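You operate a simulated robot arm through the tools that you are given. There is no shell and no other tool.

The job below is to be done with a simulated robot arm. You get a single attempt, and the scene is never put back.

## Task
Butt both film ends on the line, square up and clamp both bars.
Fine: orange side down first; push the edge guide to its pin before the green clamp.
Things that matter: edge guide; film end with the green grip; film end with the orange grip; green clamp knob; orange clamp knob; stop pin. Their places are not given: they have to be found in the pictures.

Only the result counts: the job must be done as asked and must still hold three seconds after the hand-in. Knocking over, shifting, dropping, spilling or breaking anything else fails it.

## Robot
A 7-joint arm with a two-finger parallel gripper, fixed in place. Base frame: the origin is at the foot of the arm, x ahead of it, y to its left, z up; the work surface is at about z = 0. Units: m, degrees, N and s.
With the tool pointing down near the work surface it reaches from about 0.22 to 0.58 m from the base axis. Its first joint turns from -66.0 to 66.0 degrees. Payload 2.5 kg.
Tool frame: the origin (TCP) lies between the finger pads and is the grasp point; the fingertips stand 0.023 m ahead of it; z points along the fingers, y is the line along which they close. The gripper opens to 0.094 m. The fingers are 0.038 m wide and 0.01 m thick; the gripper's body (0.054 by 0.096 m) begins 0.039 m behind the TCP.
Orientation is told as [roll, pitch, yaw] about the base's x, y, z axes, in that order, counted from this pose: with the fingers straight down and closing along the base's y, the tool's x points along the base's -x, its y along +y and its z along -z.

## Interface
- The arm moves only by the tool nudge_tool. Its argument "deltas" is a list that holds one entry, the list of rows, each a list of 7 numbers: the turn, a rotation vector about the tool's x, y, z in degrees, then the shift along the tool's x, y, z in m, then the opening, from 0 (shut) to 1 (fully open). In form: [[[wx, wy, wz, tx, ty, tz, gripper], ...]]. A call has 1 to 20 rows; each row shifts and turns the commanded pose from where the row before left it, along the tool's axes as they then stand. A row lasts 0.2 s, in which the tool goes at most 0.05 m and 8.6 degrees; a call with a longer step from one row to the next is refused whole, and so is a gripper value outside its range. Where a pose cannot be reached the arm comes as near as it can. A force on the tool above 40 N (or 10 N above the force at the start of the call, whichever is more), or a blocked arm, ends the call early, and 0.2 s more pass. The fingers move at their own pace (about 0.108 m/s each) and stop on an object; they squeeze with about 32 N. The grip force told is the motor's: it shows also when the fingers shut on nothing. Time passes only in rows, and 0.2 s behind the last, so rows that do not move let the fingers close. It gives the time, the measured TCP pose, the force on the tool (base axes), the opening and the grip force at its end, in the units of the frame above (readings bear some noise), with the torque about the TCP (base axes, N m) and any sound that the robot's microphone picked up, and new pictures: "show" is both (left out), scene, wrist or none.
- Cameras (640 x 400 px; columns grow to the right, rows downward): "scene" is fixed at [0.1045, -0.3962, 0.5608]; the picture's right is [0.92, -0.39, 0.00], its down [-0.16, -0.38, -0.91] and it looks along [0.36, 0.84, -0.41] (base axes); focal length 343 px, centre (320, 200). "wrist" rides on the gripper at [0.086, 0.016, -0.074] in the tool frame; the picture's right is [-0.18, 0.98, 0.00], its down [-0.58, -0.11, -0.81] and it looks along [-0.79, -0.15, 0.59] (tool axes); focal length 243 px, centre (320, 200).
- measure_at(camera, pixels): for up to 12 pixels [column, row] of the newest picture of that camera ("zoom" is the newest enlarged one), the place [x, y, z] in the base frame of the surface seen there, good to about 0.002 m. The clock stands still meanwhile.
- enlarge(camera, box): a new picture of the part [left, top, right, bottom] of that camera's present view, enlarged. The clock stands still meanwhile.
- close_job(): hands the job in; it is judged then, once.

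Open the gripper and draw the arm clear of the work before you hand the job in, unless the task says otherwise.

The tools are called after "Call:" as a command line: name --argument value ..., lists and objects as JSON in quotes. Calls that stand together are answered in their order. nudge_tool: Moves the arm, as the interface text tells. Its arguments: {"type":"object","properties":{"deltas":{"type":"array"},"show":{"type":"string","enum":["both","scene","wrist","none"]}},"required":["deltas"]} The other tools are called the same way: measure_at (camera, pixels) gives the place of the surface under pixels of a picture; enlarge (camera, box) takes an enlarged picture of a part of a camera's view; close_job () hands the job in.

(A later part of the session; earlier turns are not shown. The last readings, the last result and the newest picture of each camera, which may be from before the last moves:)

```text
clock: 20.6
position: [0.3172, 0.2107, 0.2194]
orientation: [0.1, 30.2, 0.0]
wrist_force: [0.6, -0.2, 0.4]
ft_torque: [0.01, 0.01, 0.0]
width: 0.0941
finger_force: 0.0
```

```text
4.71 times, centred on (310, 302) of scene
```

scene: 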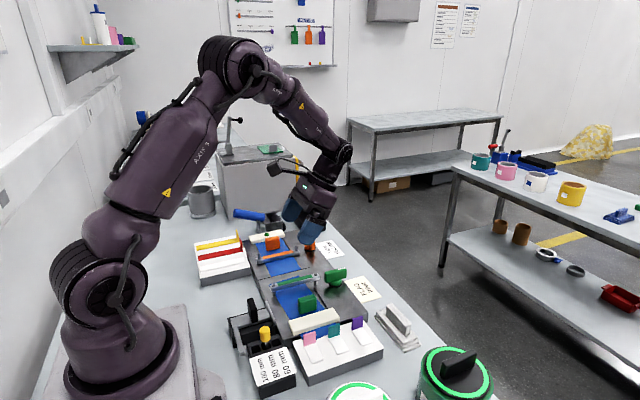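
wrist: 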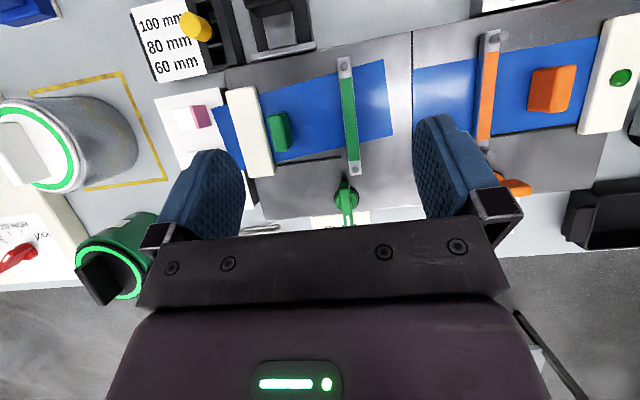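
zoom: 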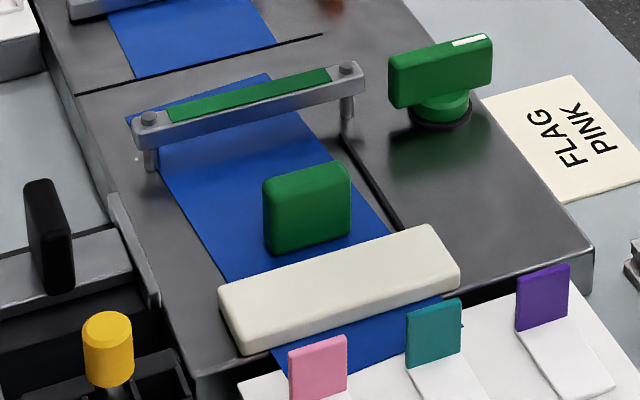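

The green film is yawed about +5.3°, its end lies at y≈0.272 and the tab is centred near (0.309, 0.1525), z up to 0.068. I straighten the tool, hover above the tab and yaw to match.

Call:
nudge_tool --deltas '[[[0, -7.5, 0, 0, 0, 0, 0.48], [0, -7.5, 0, 0, 0, 0, 0.48], [0, -7.5, 0, 0, 0, 0, 0.48], [0, -7.5, 0, 0, 0, 0, 0.48], [0, 0, 0, 0.0029, -0.0193, 0.0297, 0.48], [0, 0, 0, 0.0029, -0.0193, 0.0297, 0.48], [0, 0, 0, 0.0029, -0.0193, 0.0297, 0.48], [0, 0, -5.3, 0, 0, 0, 0.48], [0, 0, 0, 0, 0, 0, 0.48]]]' --show "both"

Call:
enlarge --camera "scene" --box '[260, 230, 380, 340]'

```text
clock: 22.6
position: [0.3092, 0.1531, 0.1289]
orientation: [0.0, 0.0, 5.3]
wrist_force: [0.0, 0.3, 0.7]
ft_torque: [0.0, 0.0, 0.02]
width: 0.0448
finger_force: 0.1
```

scene: 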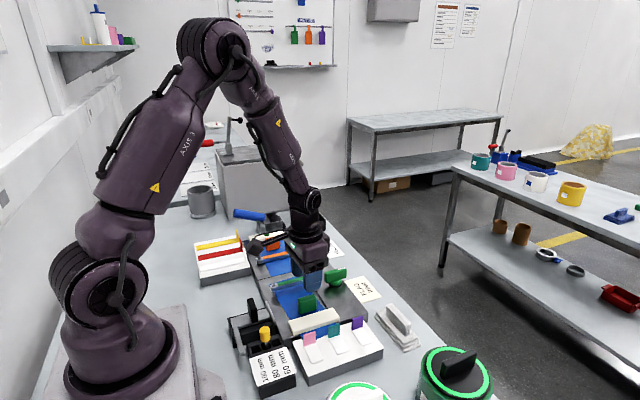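
wrist: 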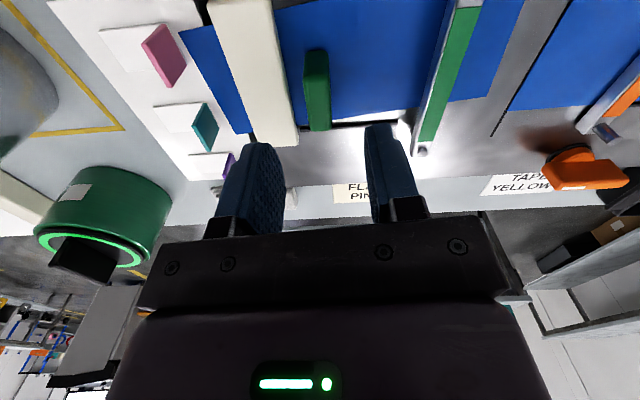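

```text
3.64 times, centred on (320, 285) of scene
```

zoom: 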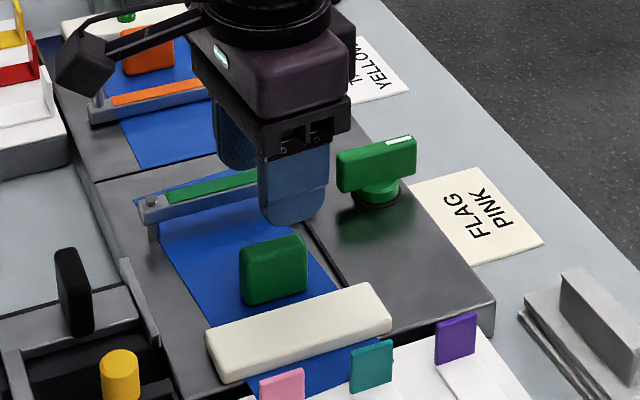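

The tab is at wrist (317,90), centred between the fingers. I descend to z≈0.069.

Call:
nudge_tool --deltas '[[[0, 0, 0, 0, 0, 0.02, 0.48], [0, 0, 0, 0, 0, 0.02, 0.48], [0, 0, 0, 0, 0, 0.015, 0.48], [0, 0, 0, 0, 0, 0.005, 0.48], [0, 0, 0, 0, 0, 0, 0.48]]]' --show "both"

Call:
enlarge --camera "wrist" --box '[200, 60, 440, 240]'

Call:
enlarge --camera "scene" --box '[260, 250, 360, 340]'

```text
clock: 23.8
position: [0.3091, 0.1527, 0.0688]
orientation: [0.0, 0.1, 5.4]
wrist_force: [0.9, 0.7, -0.3]
ft_torque: [0.0, -0.03, -0.03]
width: 0.0452
finger_force: 0.2
```

scene: 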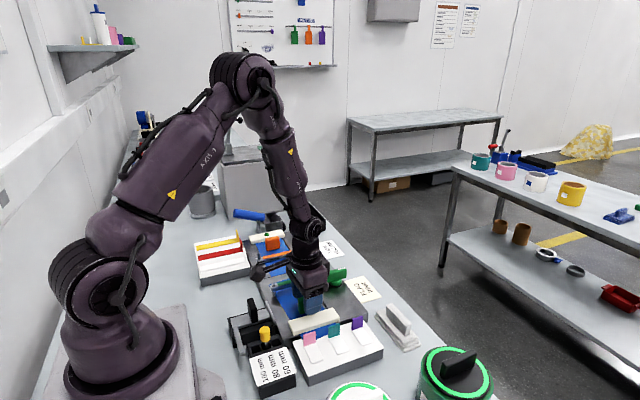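
wrist: 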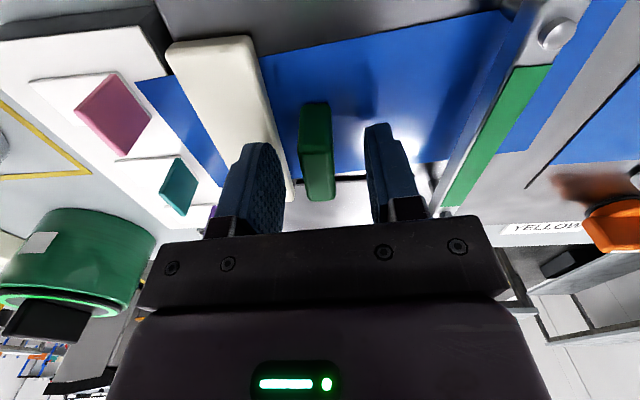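

```text
2.22 times, centred on (320, 150) of wrist
```

zoom: 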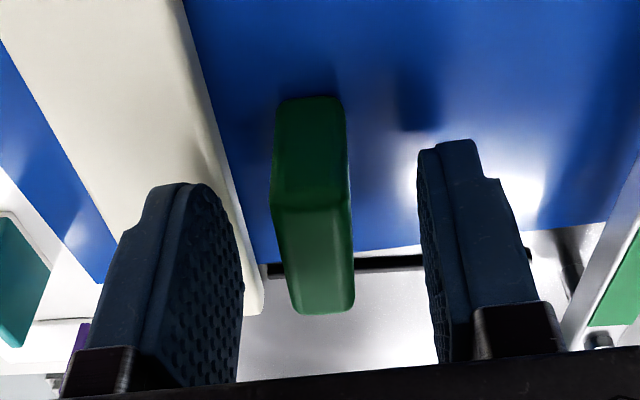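

```text
4.44 times, centred on (310, 295) of scene
```

zoom: 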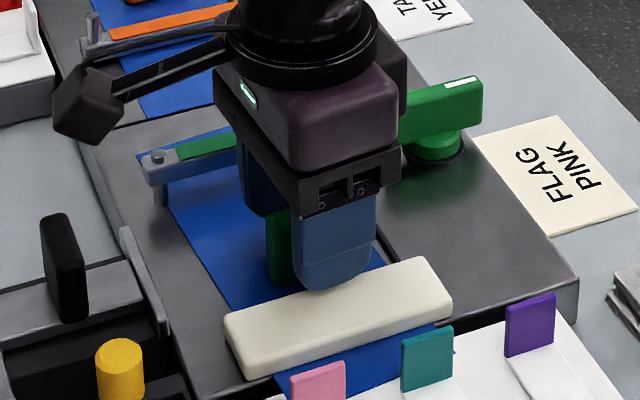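

The tab stands between the pads; I close on it.

Call:
nudge_tool --deltas '[[[0, 0, 0, 0, 0, 0, 0.2], [0, 0, 0, 0, 0, 0, 0], [0, 0, 0, 0, 0, 0, 0], [0, 0, 0, 0, 0, 0, 0]]]' --show "both"

Call:
enlarge --camera "scene" --box '[250, 245, 350, 325]'

```text
clock: 24.8
position: [0.3088, 0.1524, 0.069]
orientation: [0.0, 0.0, 4.9]
wrist_force: [-1.3, 0.7, -2.9]
ft_torque: [0.02, -0.13, -1.92]
width: 0.0187
finger_force: 44.6
```

scene: 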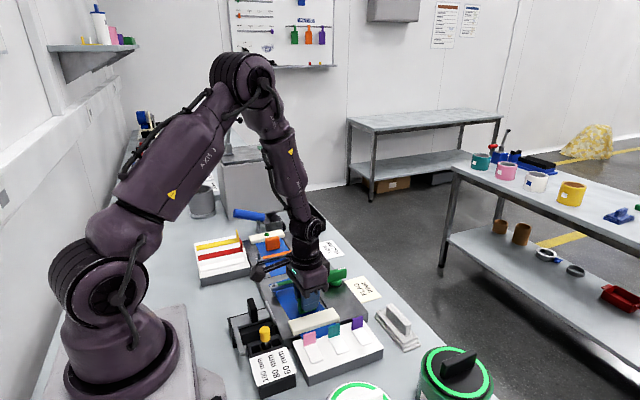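
wrist: 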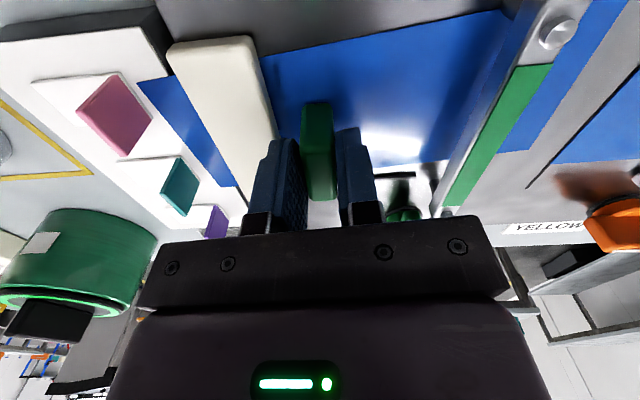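

```text
5.00 times, centred on (300, 285) of scene
```

zoom: 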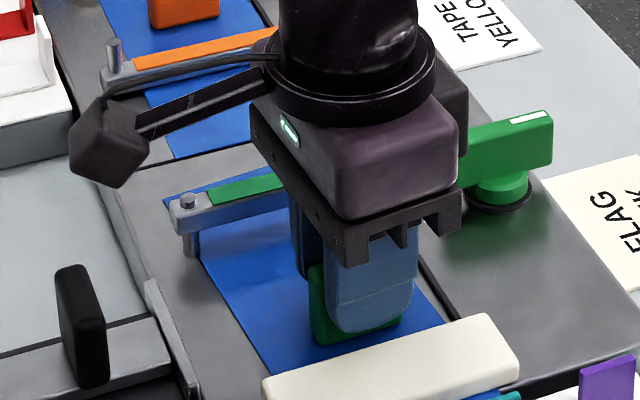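

The width is 0.0187 m with a −1.9 N·m yaw torque, so the tab may not be parallel to the pads. I zoom in on the grip.

Call:
enlarge --camera "wrist" --box '[240, 80, 400, 230]'

Call:
enlarge --camera "scene" --box '[290, 280, 350, 325]'

```text
2.67 times, centred on (320, 155) of wrist
```

zoom: 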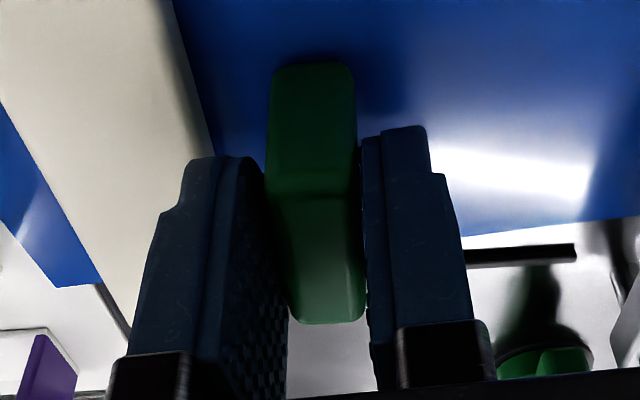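

```text
8.89 times, centred on (320, 302) of scene
```

zoom: 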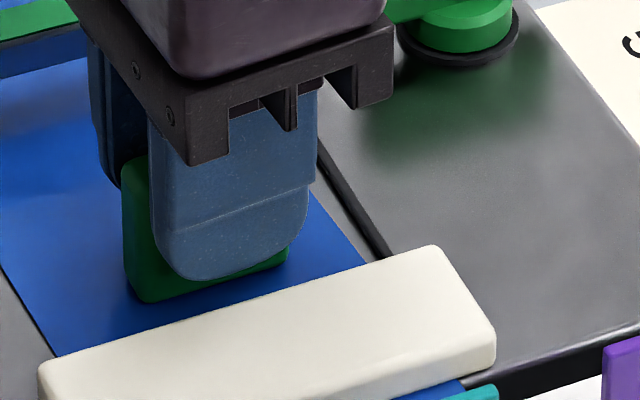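

The tab pushes the tool clockwise, i.e. toward square, which is also where it must go. I turn the tool slowly clockwise by 2.5° and watch torque and width.

Call:
nudge_tool --deltas '[[[0, 0, 1.25, 0, 0, 0, 0], [0, 0, 1.25, 0, 0, 0, 0], [0, 0, 0, 0, 0, 0, 0]]]' --show "none"

```text
clock: 25.6
position: [0.3095, 0.1535, 0.0695]
orientation: [0.0, 0.0, 2.7]
wrist_force: [3.1, 0.5, -6.9]
ft_torque: [-0.02, 0.5, -1.69]
width: 0.0175
finger_force: 45.1
```

Width shrinks as I turn, so the pads are coming parallel with the tab. I turn 2.5° more.

Call:
nudge_tool --deltas '[[[0, 0, 1.25, 0, 0, 0, 0], [0, 0, 1.25, 0, 0, 0, 0], [0, 0, 0, 0, 0, 0, 0]]]' --show "both"

Call:
enlarge --camera "scene" --box '[250, 245, 350, 325]'

```text
clock: 26.4
position: [0.3086, 0.1529, 0.069]
orientation: [0.0, -0.1, 0.4]
wrist_force: [-1.2, -0.8, -0.9]
ft_torque: [-0.04, -0.09, -1.11]
width: 0.0157
finger_force: 45.3
```

scene: 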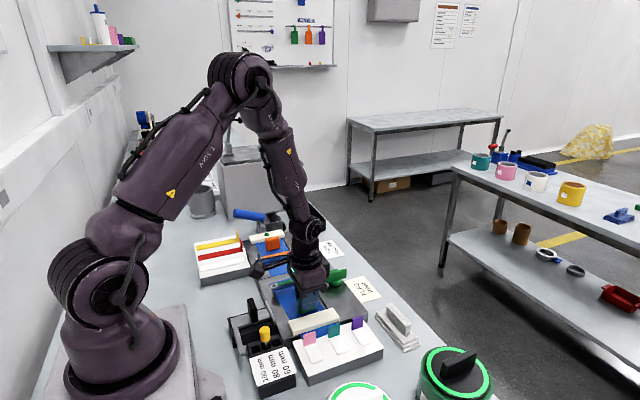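
wrist: 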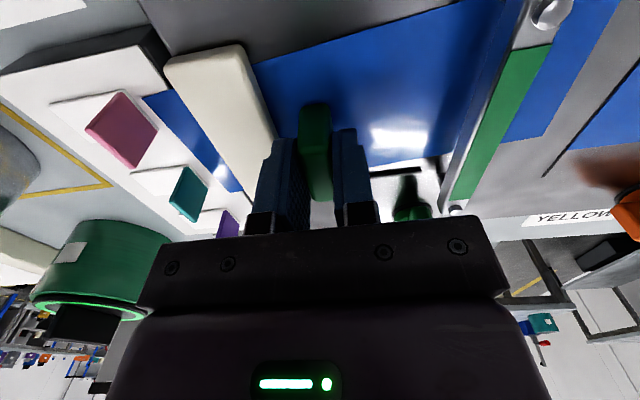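

```text
5.00 times, centred on (300, 285) of scene
```

zoom: 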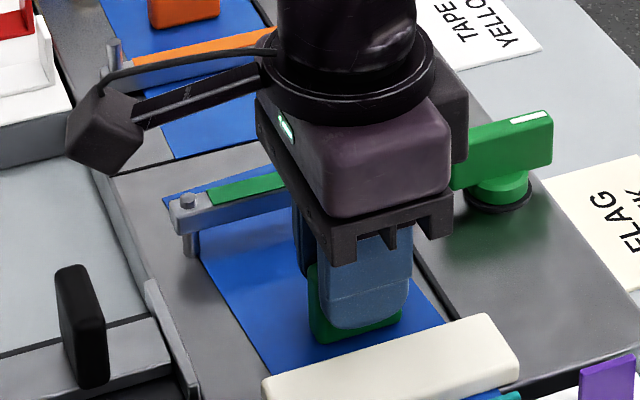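

Torque still −1.1 at yaw 0.4°, so the tab's faces may not be parallel to the film edges. I measure the film's edges again to see whether it has moved.

Call:
measure_at --camera "zoom" --pixels '[[168, 205], [205, 265], [230, 305], [268, 365], [420, 290], [442, 320], [285, 172], [315, 340], [395, 315], [320, 275]]'

Call:
enlarge --camera "wrist" --box '[240, 80, 400, 230]'

```text
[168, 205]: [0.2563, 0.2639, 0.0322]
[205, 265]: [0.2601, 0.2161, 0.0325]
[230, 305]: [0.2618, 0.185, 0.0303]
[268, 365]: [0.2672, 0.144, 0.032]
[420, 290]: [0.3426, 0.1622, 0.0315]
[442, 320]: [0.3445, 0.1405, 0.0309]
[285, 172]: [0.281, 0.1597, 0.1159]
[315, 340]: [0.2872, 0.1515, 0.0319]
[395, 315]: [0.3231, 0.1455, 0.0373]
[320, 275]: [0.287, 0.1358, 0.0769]
```

```text
2.67 times, centred on (320, 155) of wrist
```

zoom: 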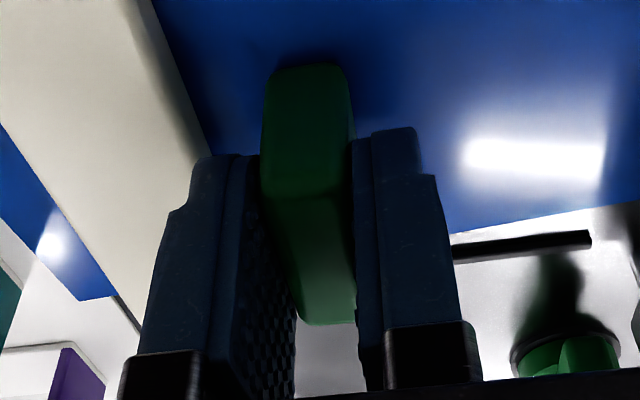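

The film itself has not moved (still ~5.2°), so the tab is set at its own angle. I turn 2.5° more clockwise to find where torque vanishes.

Call:
nudge_tool --deltas '[[[0, 0, 1.25, 0, 0, 0, 0], [0, 0, 1.25, 0, 0, 0, 0], [0, 0, 0, 0, 0, 0, 0]]]' --show "scene"

Call:
enlarge --camera "scene" --box '[250, 245, 350, 325]'

```text
clock: 27.2
position: [0.3094, 0.1546, 0.0686]
orientation: [0.0, 0.1, -2.1]
wrist_force: [-3.7, 0.2, -3.9]
ft_torque: [0.01, -0.67, 1.91]
width: 0.0167
finger_force: 44.6
```

scene: 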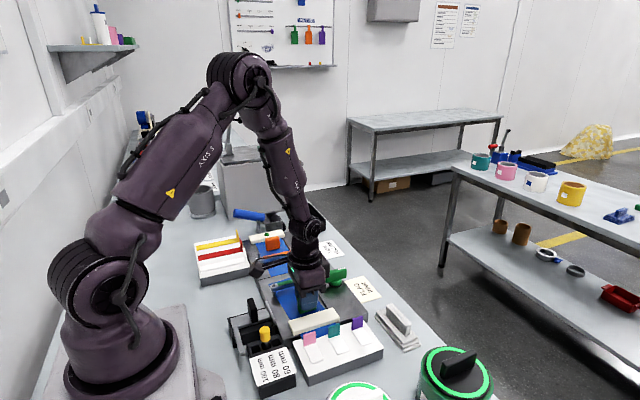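

```text
5.00 times, centred on (300, 285) of scene
```

zoom: 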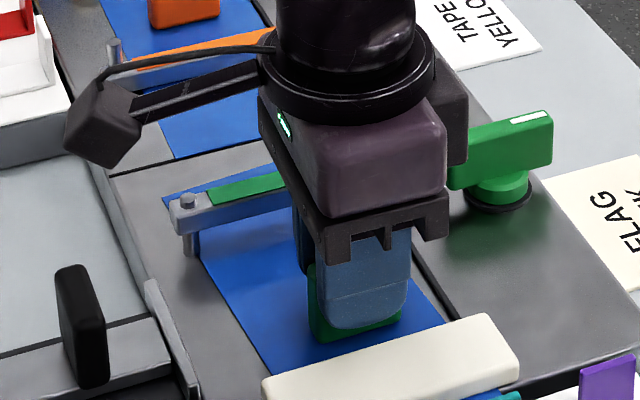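

Torque reversed (+1.9) at −2.1°, so the tab is square at about −0.5° although the film is skewed; the tab probably only slides and the guide does the squaring. I align to it and slide +y by 10 mm gently.

Call:
nudge_tool --deltas '[[[0, 0, -1.4, 0, 0, 0, 0], [0, 0, 0, 0, 0.002, 0, 0], [0, 0, 0, 0, 0.003, 0, 0], [0, 0, 0, 0, 0.003, 0, 0], [0, 0, 0, 0, 0.002, 0, 0], [0, 0, 0, 0, 0, 0, 0]]]' --show "both"

Call:
enlarge --camera "scene" --box '[250, 245, 350, 325]'

```text
clock: 28.6
position: [0.3088, 0.1635, 0.0699]
orientation: [0.0, 0.0, -0.8]
wrist_force: [-6.0, 0.4, 2.9]
ft_torque: [-0.03, 0.24, 1.69]
width: 0.0159
finger_force: 45.3
```

scene: 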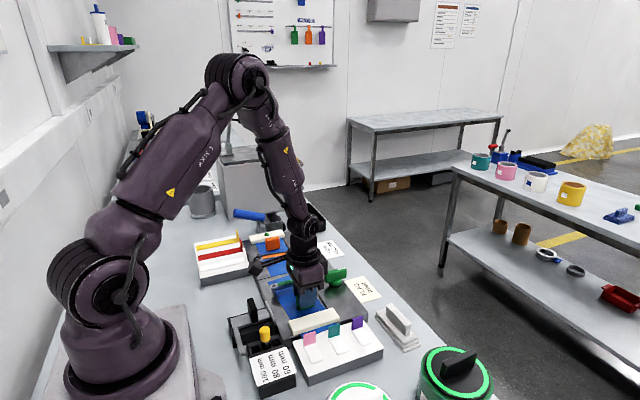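
wrist: 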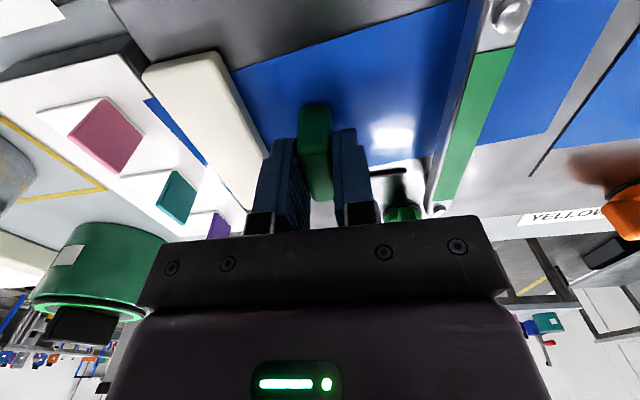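

```text
5.00 times, centred on (300, 285) of scene
```

zoom: 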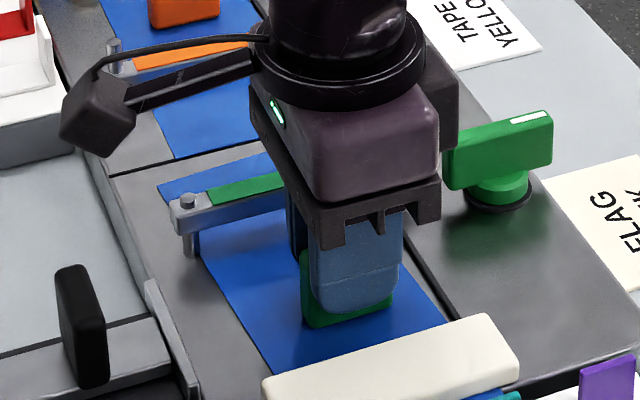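

The film slides with the tab (tool y 0.1635) at low force. I measure its edges again.

Call:
measure_at --camera "zoom" --pixels '[[163, 187], [180, 235], [205, 265], [230, 305], [268, 365], [405, 260], [425, 290], [440, 312], [210, 168], [262, 155]]'

Call:
enlarge --camera "wrist" --box '[360, 0, 640, 200]'

```text
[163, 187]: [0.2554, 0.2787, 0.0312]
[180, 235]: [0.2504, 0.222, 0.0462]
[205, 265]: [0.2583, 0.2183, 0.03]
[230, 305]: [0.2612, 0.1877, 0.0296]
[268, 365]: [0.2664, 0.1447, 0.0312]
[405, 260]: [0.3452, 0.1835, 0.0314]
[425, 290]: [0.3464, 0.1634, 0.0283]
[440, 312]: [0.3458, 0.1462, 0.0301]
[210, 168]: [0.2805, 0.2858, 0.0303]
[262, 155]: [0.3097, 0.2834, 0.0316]
```

```text
2.00 times, centred on (500, 100) of wrist
```

zoom: 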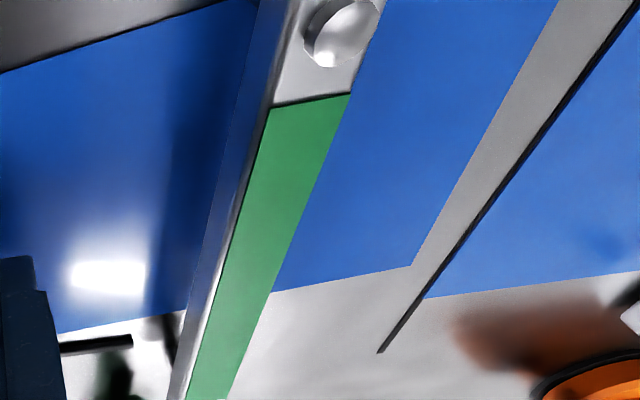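

The film's end edge runs (412,265)-(555,0) and the line (378,352)-(635,5) in this zoom. I measure them.

Call:
measure_at --camera "zoom" --pixels '[[409, 262], [450, 190], [500, 98], [545, 15], [382, 348], [430, 280], [500, 190], [570, 95], [628, 15], [430, 294]]'

```text
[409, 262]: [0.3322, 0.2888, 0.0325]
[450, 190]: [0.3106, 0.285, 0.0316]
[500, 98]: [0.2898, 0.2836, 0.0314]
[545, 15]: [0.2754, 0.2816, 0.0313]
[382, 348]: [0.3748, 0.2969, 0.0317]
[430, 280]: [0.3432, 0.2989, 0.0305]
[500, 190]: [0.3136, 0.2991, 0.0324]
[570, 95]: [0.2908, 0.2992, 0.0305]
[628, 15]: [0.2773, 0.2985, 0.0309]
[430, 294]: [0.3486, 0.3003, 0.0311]
```

The end is skewed ~6° with corner B at y≈0.289, line at y≈0.299. I leave it ~10 mm short, release the tab, and go look at the edge guide so it can square the film before butting.

Call:
nudge_tool --deltas '[[[0, 0, -0.7, 0, 0, 0, 0], [0, 0, 0, 0, 0, 0, 0.25], [0, 0, 0, 0, 0, 0, 0.4], [0, 0, 0, 0, 0, 0, 0.4], [0, 0, 0, 0, 0, -0.02, 0.4], [0, 0, 0, 0, 0, -0.04, 0.4], [0, 0, 0, 0, 0, -0.04, 0.4], [0, 0, 0, 0.019, -0.008, -0.0167, 0.6], [0, 0, 0, 0.019, -0.008, -0.0167, 0.8], [0, 0, 0, 0.019, -0.008, -0.0167, 1], [0, 7.5, 0, 0, 0, 0, 1], [0, 7.5, 0, 0, 0, 0, 1], [0, 7.5, 0, 0, 0, 0, 1], [0, 7.5, 0, 0, 0, 0, 1], [0, 0, 0, 0, 0, 0, 1]]]' --show "both"

Call:
enlarge --camera "wrist" --box '[200, 0, 420, 140]'

Call:
enlarge --camera "wrist" --box '[240, 60, 480, 220]'

```text
clock: 31.8
position: [0.2523, 0.1388, 0.2203]
orientation: [0.0, 30.1, -0.1]
wrist_force: [0.1, -0.3, 0.0]
ft_torque: [-0.02, 0.04, 0.0]
width: 0.0938
finger_force: 0.1
```

scene: 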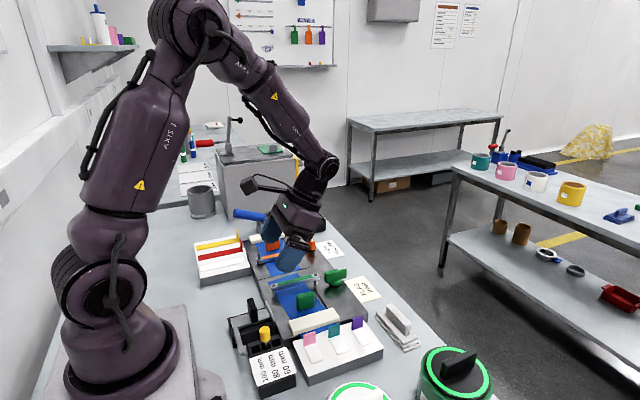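
wrist: 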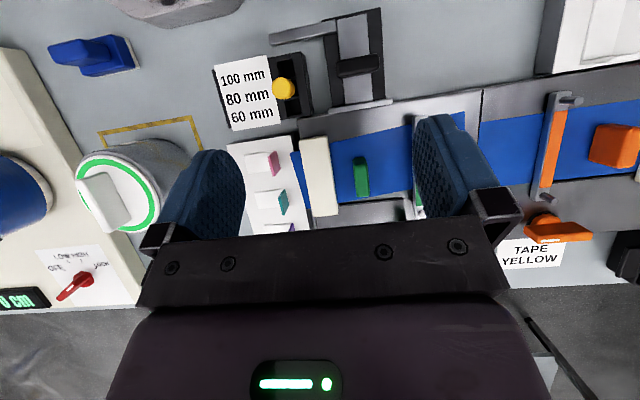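

```text
2.86 times, centred on (310, 70) of wrist
```

zoom: 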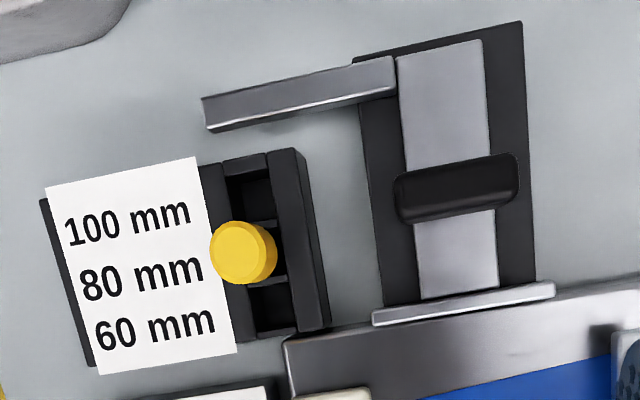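

```text
2.50 times, centred on (360, 140) of wrist
```

zoom: 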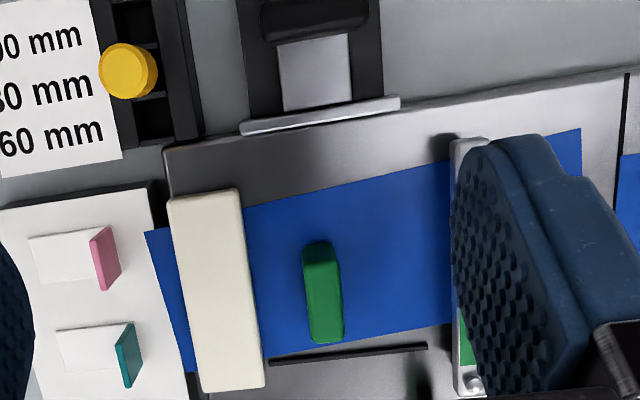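

The guide handle is at wrist (357,63), the guide face at (329-390,106), the stop arm at (235-330,35), the pin at (283,88). I measure them.

Call:
measure_at --camera "wrist" --pixels '[[357, 61], [343, 64], [373, 58], [357, 70], [272, 42], [300, 37], [325, 30], [283, 88], [330, 110], [389, 101], [345, 85], [360, 30]]'

Call:
enlarge --camera "scene" --box '[220, 285, 300, 385]'

Call:
measure_at --camera "zoom" --pixels '[[165, 90], [175, 140], [150, 120], [190, 120], [195, 200], [260, 130], [245, 245], [100, 200], [60, 180], [60, 290], [225, 180], [110, 150]]'

```text
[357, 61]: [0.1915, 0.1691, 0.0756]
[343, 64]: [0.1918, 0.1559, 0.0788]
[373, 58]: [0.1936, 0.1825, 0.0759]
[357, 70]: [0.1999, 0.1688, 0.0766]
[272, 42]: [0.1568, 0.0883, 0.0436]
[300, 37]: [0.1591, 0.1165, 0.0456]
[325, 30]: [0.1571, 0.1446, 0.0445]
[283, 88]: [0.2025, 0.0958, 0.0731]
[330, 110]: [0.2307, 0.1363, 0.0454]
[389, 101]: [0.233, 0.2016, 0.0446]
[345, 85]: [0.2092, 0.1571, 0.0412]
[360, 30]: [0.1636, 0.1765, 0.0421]
```

```text
4.00 times, centred on (260, 335) of scene
```

zoom: 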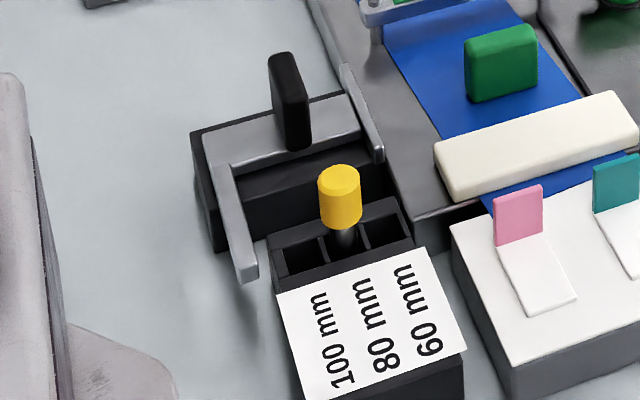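

```text
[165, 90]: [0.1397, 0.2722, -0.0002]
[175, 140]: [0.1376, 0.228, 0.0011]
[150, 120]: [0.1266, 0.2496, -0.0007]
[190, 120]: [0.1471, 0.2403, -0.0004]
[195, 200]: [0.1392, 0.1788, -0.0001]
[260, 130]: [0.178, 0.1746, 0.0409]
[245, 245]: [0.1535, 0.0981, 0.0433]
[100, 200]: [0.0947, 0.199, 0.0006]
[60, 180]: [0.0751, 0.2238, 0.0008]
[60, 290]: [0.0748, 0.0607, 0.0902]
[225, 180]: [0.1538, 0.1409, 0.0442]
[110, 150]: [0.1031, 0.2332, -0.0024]
```

The handle is centred at (0.1955, 0.169), top z 0.077, thin along x; the arm must travel ~36 mm to reach the pin. I straighten, move above the handle and turn to yaw −90° so the fingers close along x.

Call:
nudge_tool --deltas '[[[0, -7.5, 0, 0, 0, 0, 0.5], [0, -7.5, 0, 0, 0, 0, 0.5], [0, -7.5, 0, 0, 0, 0, 0.5], [0, -7.5, 0, 0, 0, 0, 0.5], [0, 0, 0, 0.0189, 0.01, 0.03, 0.5], [0, 0, 0, 0.0189, 0.01, 0.03, 0.5], [0, 0, 0, 0.0189, 0.01, 0.03, 0.5], [0, 0, 8.18, 0, 0, 0, 0.5], [0, 0, 8.18, 0, 0, 0, 0.5], [0, 0, 8.18, 0, 0, 0, 0.5], [0, 0, 8.18, 0, 0, 0, 0.5], [0, 0, 8.18, 0, 0, 0, 0.5], [0, 0, 8.18, 0, 0, 0, 0.5], [0, 0, 8.18, 0, 0, 0, 0.5], [0, 0, 8.18, 0, 0, 0, 0.5], [0, 0, 8.18, 0, 0, 0, 0.5], [0, 0, 8.18, 0, 0, 0, 0.5], [0, 0, 8.2, 0, 0, 0, 0.5], [0, 0, 0, 0, 0, 0, 0.5]]]' --show "both"

Call:
enlarge --camera "scene" --box '[220, 250, 340, 370]'

```text
clock: 35.8
position: [0.1954, 0.169, 0.1292]
orientation: [0.0, 0.0, -90.2]
wrist_force: [-0.3, -0.2, 0.5]
ft_torque: [0.01, -0.01, -0.03]
width: 0.0473
finger_force: 0.0
```

scene: 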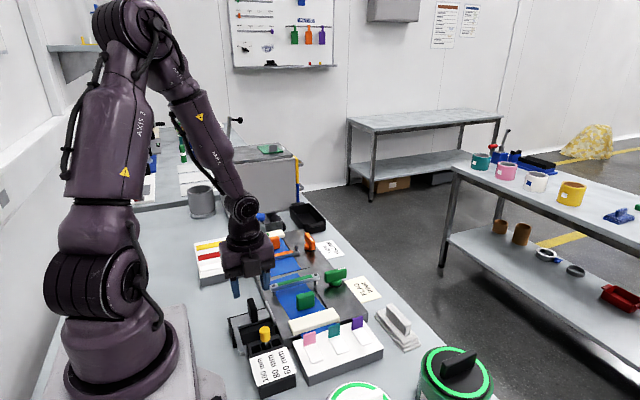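
wrist: 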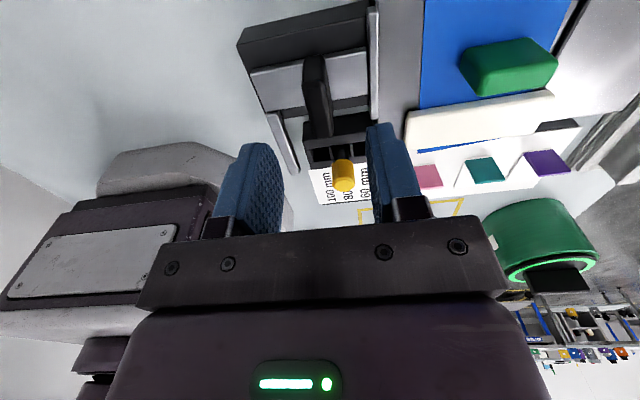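

```text
3.33 times, centred on (280, 310) of scene
```

zoom: 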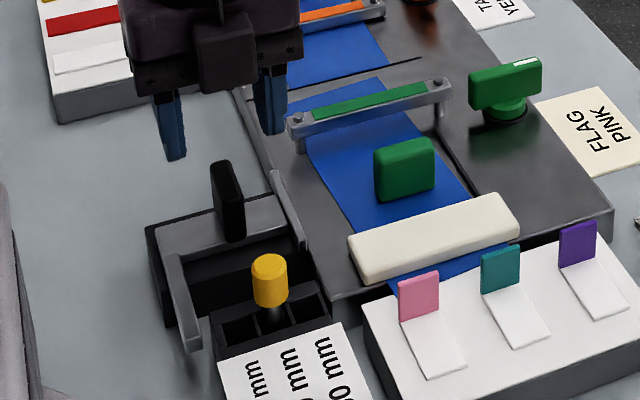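

The handle is at wrist (315,95) centred between the fingers. I descend 60 mm and close on it.

Call:
nudge_tool --deltas '[[[0, 0, 0, 0, 0, 0.02, 0.5], [0, 0, 0, 0, 0, 0.02, 0.5], [0, 0, 0, 0, 0, 0.015, 0.5], [0, 0, 0, 0, 0, 0.004, 0.5], [0, 0, 0, 0, 0, 0, 0.25], [0, 0, 0, 0, 0, 0, 0], [0, 0, 0, 0, 0, 0, 0], [0, 0, 0, 0, 0, 0, 0]]]' --show "both"

Call:
enlarge --camera "scene" --box '[220, 250, 340, 370]'

```text
clock: 37.6
position: [0.1952, 0.1709, 0.0705]
orientation: [0.1, 0.0, -90.1]
wrist_force: [0.6, 2.3, -14.0]
ft_torque: [0.52, -0.1, 0.21]
width: 0.0134
finger_force: 45.5
```

scene: 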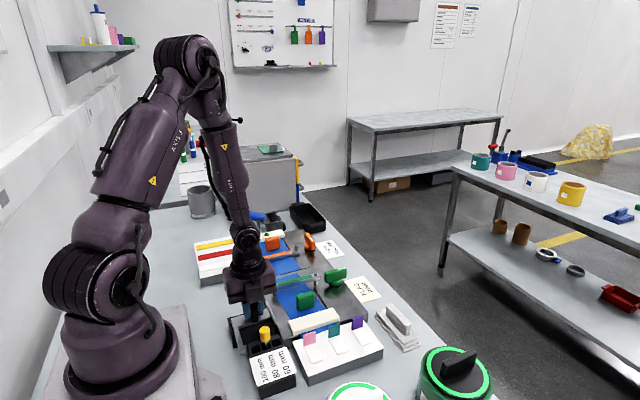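
wrist: 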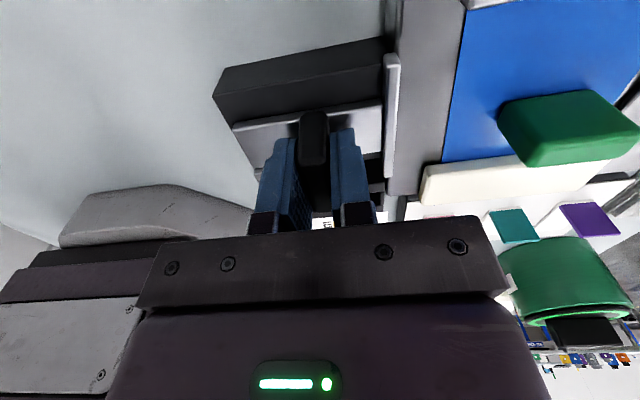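

```text
3.33 times, centred on (280, 310) of scene
```

zoom: 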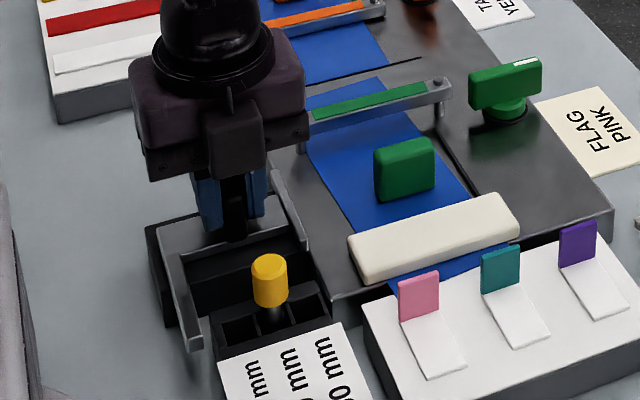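

Handle gripped (0.0134 m). With yaw −90° tool y is base +x: I push the guide +x by 24 mm in 3 mm rows.

Call:
nudge_tool --deltas '[[[0, 0, 0, 0, 0.002, -0.0005, 0], [0, 0, 0, 0, 0.003, -0.0005, 0], [0, 0, 0, 0, 0.003, 0, 0], [0, 0, 0, 0, 0.003, 0, 0], [0, 0, 0, 0, 0.003, 0, 0], [0, 0, 0, 0, 0.003, 0, 0], [0, 0, 0, 0, 0.003, 0, 0], [0, 0, 0, 0, 0.003, 0, 0], [0, 0, 0, 0, 0, 0, 0]]]' --show "scene"

Call:
enlarge --camera "scene" --box '[220, 250, 340, 370]'

```text
clock: 39.6
position: [0.2194, 0.1687, 0.0714]
orientation: [-0.1, 0.1, -90.1]
wrist_force: [-1.0, -4.0, -19.4]
ft_torque: [0.18, 0.08, 0.46]
width: 0.0137
finger_force: 44.8
```

scene: 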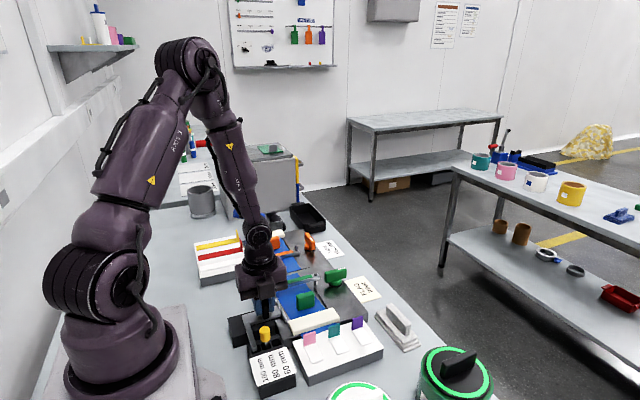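

```text
3.33 times, centred on (280, 310) of scene
```

zoom: 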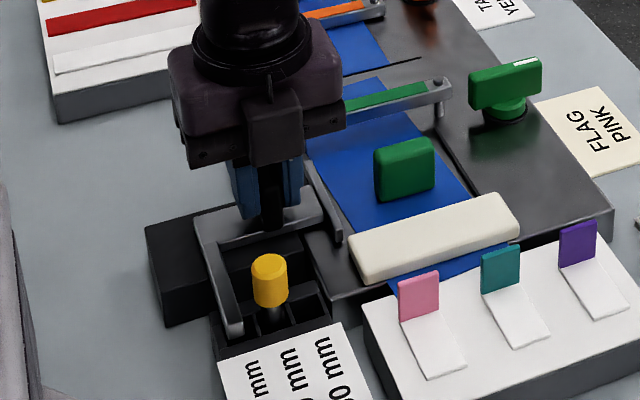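

The guide slides well (x=0.219); its face is about to reach the film edge. I ease the tool 1.5 mm down and push 6 mm more slowly.

Call:
nudge_tool --deltas '[[[0, 0, 0, 0, 0, 0.0008, 0], [0, 0, 0, 0, 0.0015, 0.0007, 0], [0, 0, 0, 0, 0.0015, 0, 0], [0, 0, 0, 0, 0.0015, 0, 0], [0, 0, 0, 0, 0.0015, 0, 0], [0, 0, 0, 0, 0, 0, 0]]]' --show "both"

Call:
enlarge --camera "scene" --box '[240, 260, 340, 350]'

```text
clock: 41.0
position: [0.2258, 0.169, 0.07]
orientation: [0.1, 0.0, -90.2]
wrist_force: [0.3, -12.0, 29.9]
ft_torque: [0.02, 0.14, 0.45]
width: 0.0137
finger_force: 44.7
```

scene: 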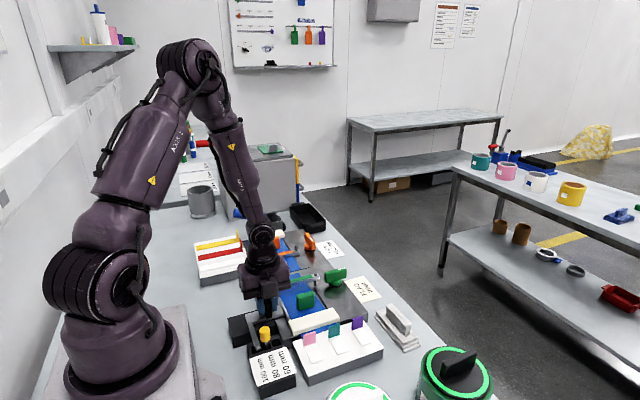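
wrist: 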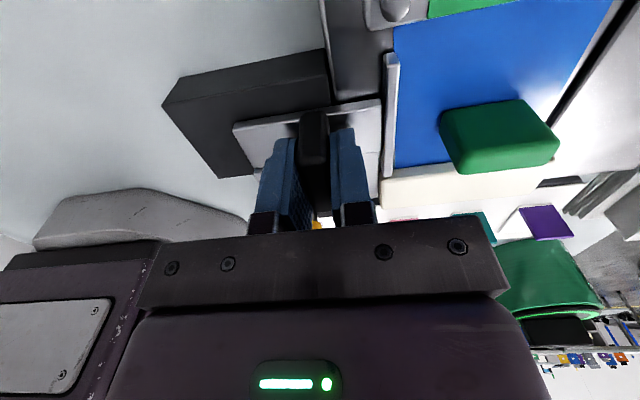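

```text
4.44 times, centred on (290, 305) of scene
```

zoom: 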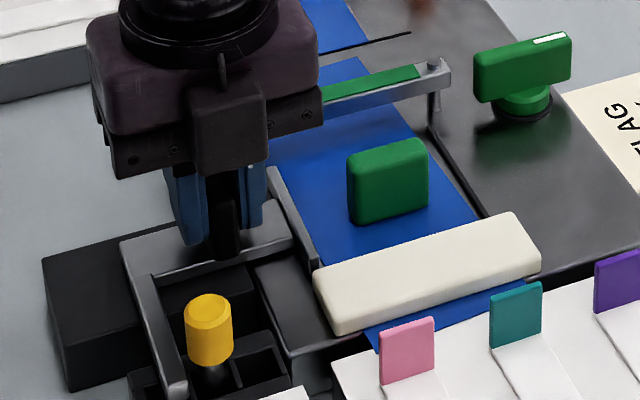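

The vertical force is now +30 N so I ease up 0.9 mm, then continue pushing 4.5 mm; the arm is nearing the pin.

Call:
nudge_tool --deltas '[[[0, 0, 0, 0, 0, -0.0009, 0], [0, 0, 0, 0, 0.0015, 0, 0], [0, 0, 0, 0, 0.0015, 0, 0], [0, 0, 0, 0, 0.0015, 0, 0], [0, 0, 0, 0, 0, 0, 0]]]' --show "both"

Call:
enlarge --camera "scene" --box '[240, 260, 340, 350]'

```text
clock: 42.2
position: [0.2284, 0.1703, 0.07]
orientation: [-0.1, 0.1, -90.1]
wrist_force: [-1.6, 3.9, -23.7]
ft_torque: [-0.4, -0.04, 0.19]
width: 0.0135
finger_force: 45.0
```

scene: 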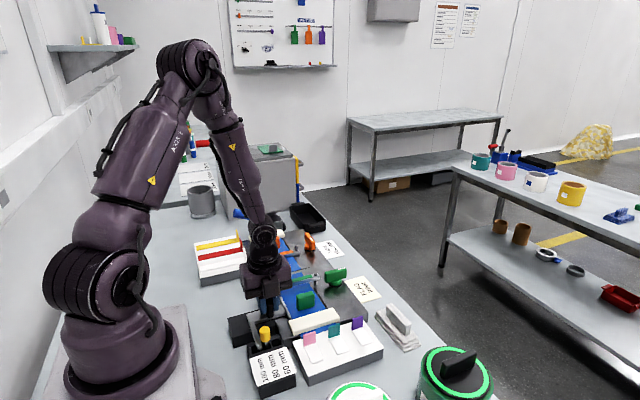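
wrist: 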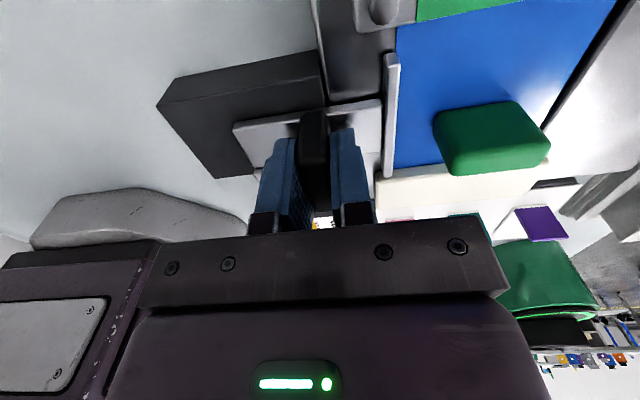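

```text
4.44 times, centred on (290, 305) of scene
```

zoom: 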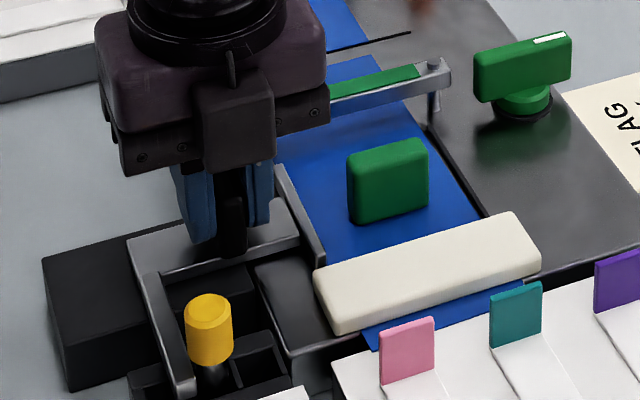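

The film is being turned by the guide (its tail at (370,345) shifts). I keep pushing gently toward the pin.

Call:
nudge_tool --deltas '[[[0, 0, 0, 0, 0.001, 0.0004, 0], [0, 0, 0, 0, 0.0015, 0, 0], [0, 0, 0, 0, 0.0015, 0, 0], [0, 0, 0, 0, 0, 0, 0]]]' --show "both"

Call:
enlarge --camera "scene" --box '[240, 260, 340, 350]'

```text
clock: 43.2
position: [0.2314, 0.1704, 0.0711]
orientation: [0.0, 0.1, -90.1]
wrist_force: [-10.1, 5.0, -6.0]
ft_torque: [-0.25, -0.05, 0.15]
width: 0.0138
finger_force: 44.9
```

scene: 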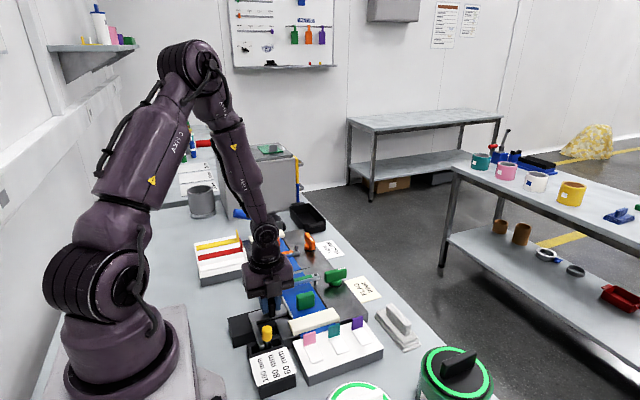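
wrist: 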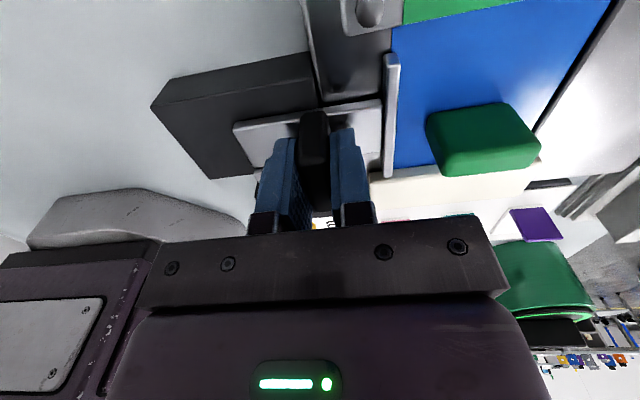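

```text
4.44 times, centred on (290, 305) of scene
```

zoom: 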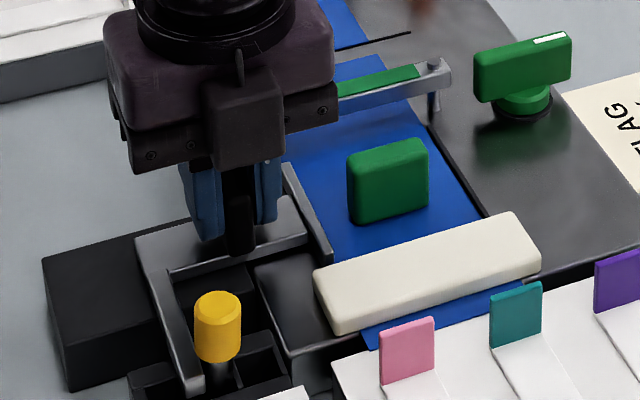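

The yellow pin seems to have shifted slightly to the right, as if the arm now touches it. I zoom in on pin and arm.

Call:
enlarge --camera "scene" --box '[250, 305, 310, 365]'

Call:
measure_at --camera "zoom" --pixels '[[250, 130], [230, 180], [265, 120], [255, 215], [270, 230], [170, 130], [190, 180], [200, 240], [220, 215], [300, 220], [330, 250], [215, 260]]'

```text
6.67 times, centred on (280, 335) of scene
```

zoom: 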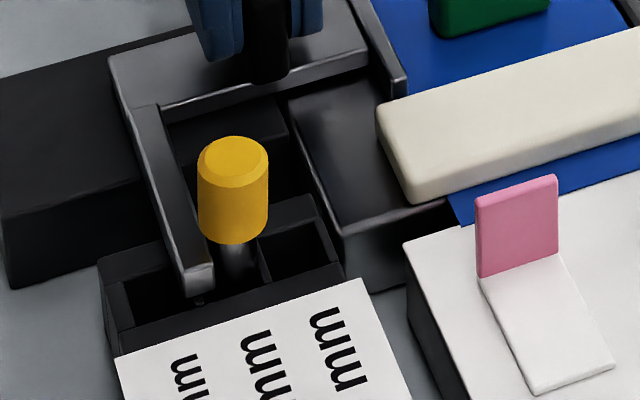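

```text
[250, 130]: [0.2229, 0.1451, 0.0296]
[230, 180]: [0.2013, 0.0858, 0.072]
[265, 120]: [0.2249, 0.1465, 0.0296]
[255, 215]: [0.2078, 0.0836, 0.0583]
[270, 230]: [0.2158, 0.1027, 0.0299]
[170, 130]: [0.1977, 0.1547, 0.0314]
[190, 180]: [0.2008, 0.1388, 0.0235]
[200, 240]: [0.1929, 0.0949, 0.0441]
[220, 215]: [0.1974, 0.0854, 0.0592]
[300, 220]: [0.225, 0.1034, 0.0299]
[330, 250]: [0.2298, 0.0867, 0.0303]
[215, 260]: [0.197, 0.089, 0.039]
```

The arm's end is right beside the pin shaft and the side force is −10 N. I check how the film now sits against guide and fence.

Call:
enlarge --camera "scene" --box '[265, 255, 345, 325]'

Call:
measure_at --camera "zoom" --pixels '[[190, 35], [300, 50], [345, 130], [380, 210], [420, 270], [360, 130], [400, 200], [210, 270], [235, 330], [150, 190], [290, 20], [250, 20]]'

```text
5.71 times, centred on (305, 290) of scene
```

zoom: 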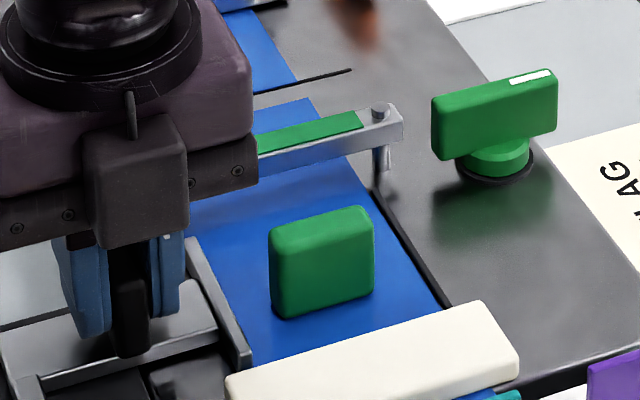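

```text
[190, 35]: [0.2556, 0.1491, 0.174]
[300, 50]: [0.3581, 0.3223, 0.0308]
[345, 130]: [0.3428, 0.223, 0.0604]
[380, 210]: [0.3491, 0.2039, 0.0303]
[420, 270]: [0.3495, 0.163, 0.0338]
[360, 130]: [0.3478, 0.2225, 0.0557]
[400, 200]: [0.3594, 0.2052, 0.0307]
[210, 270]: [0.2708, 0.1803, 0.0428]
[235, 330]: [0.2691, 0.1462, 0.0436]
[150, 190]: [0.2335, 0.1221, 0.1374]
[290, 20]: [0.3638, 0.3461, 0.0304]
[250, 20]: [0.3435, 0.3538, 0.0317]
```

The film now lies square with its right edge on the fence, and the guide face is at x≈0.271. I push 1.5 mm more to feel whether the stop is hard.

Call:
nudge_tool --deltas '[[[0, 0, 0, 0, 0.0008, 0, 0], [0, 0, 0, 0, 0.0007, 0, 0], [0, 0, 0, 0, 0, 0, 0]]]' --show "scene"

Call:
enlarge --camera "scene" --box '[250, 305, 310, 365]'

```text
clock: 44.0
position: [0.2326, 0.169, 0.0701]
orientation: [-0.5, 0.0, -90.1]
wrist_force: [-29.2, 3.2, 28.2]
ft_torque: [-0.43, -0.12, 0.06]
width: 0.0141
finger_force: 44.8
```

scene: 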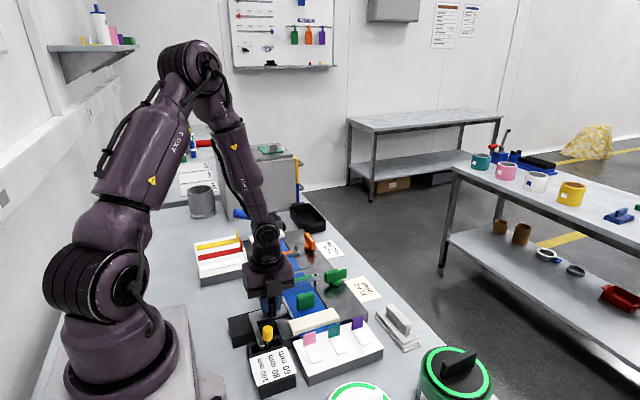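

```text
6.67 times, centred on (280, 335) of scene
```

zoom: 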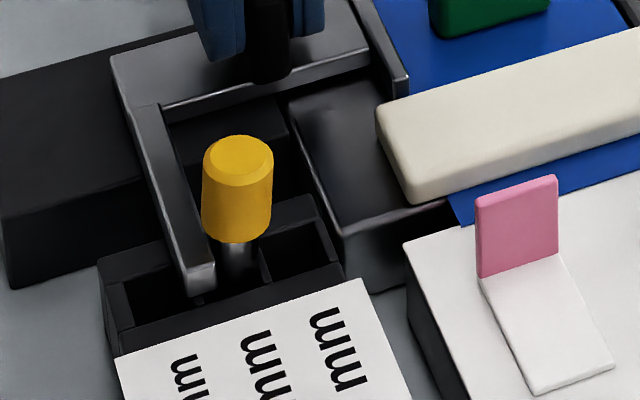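

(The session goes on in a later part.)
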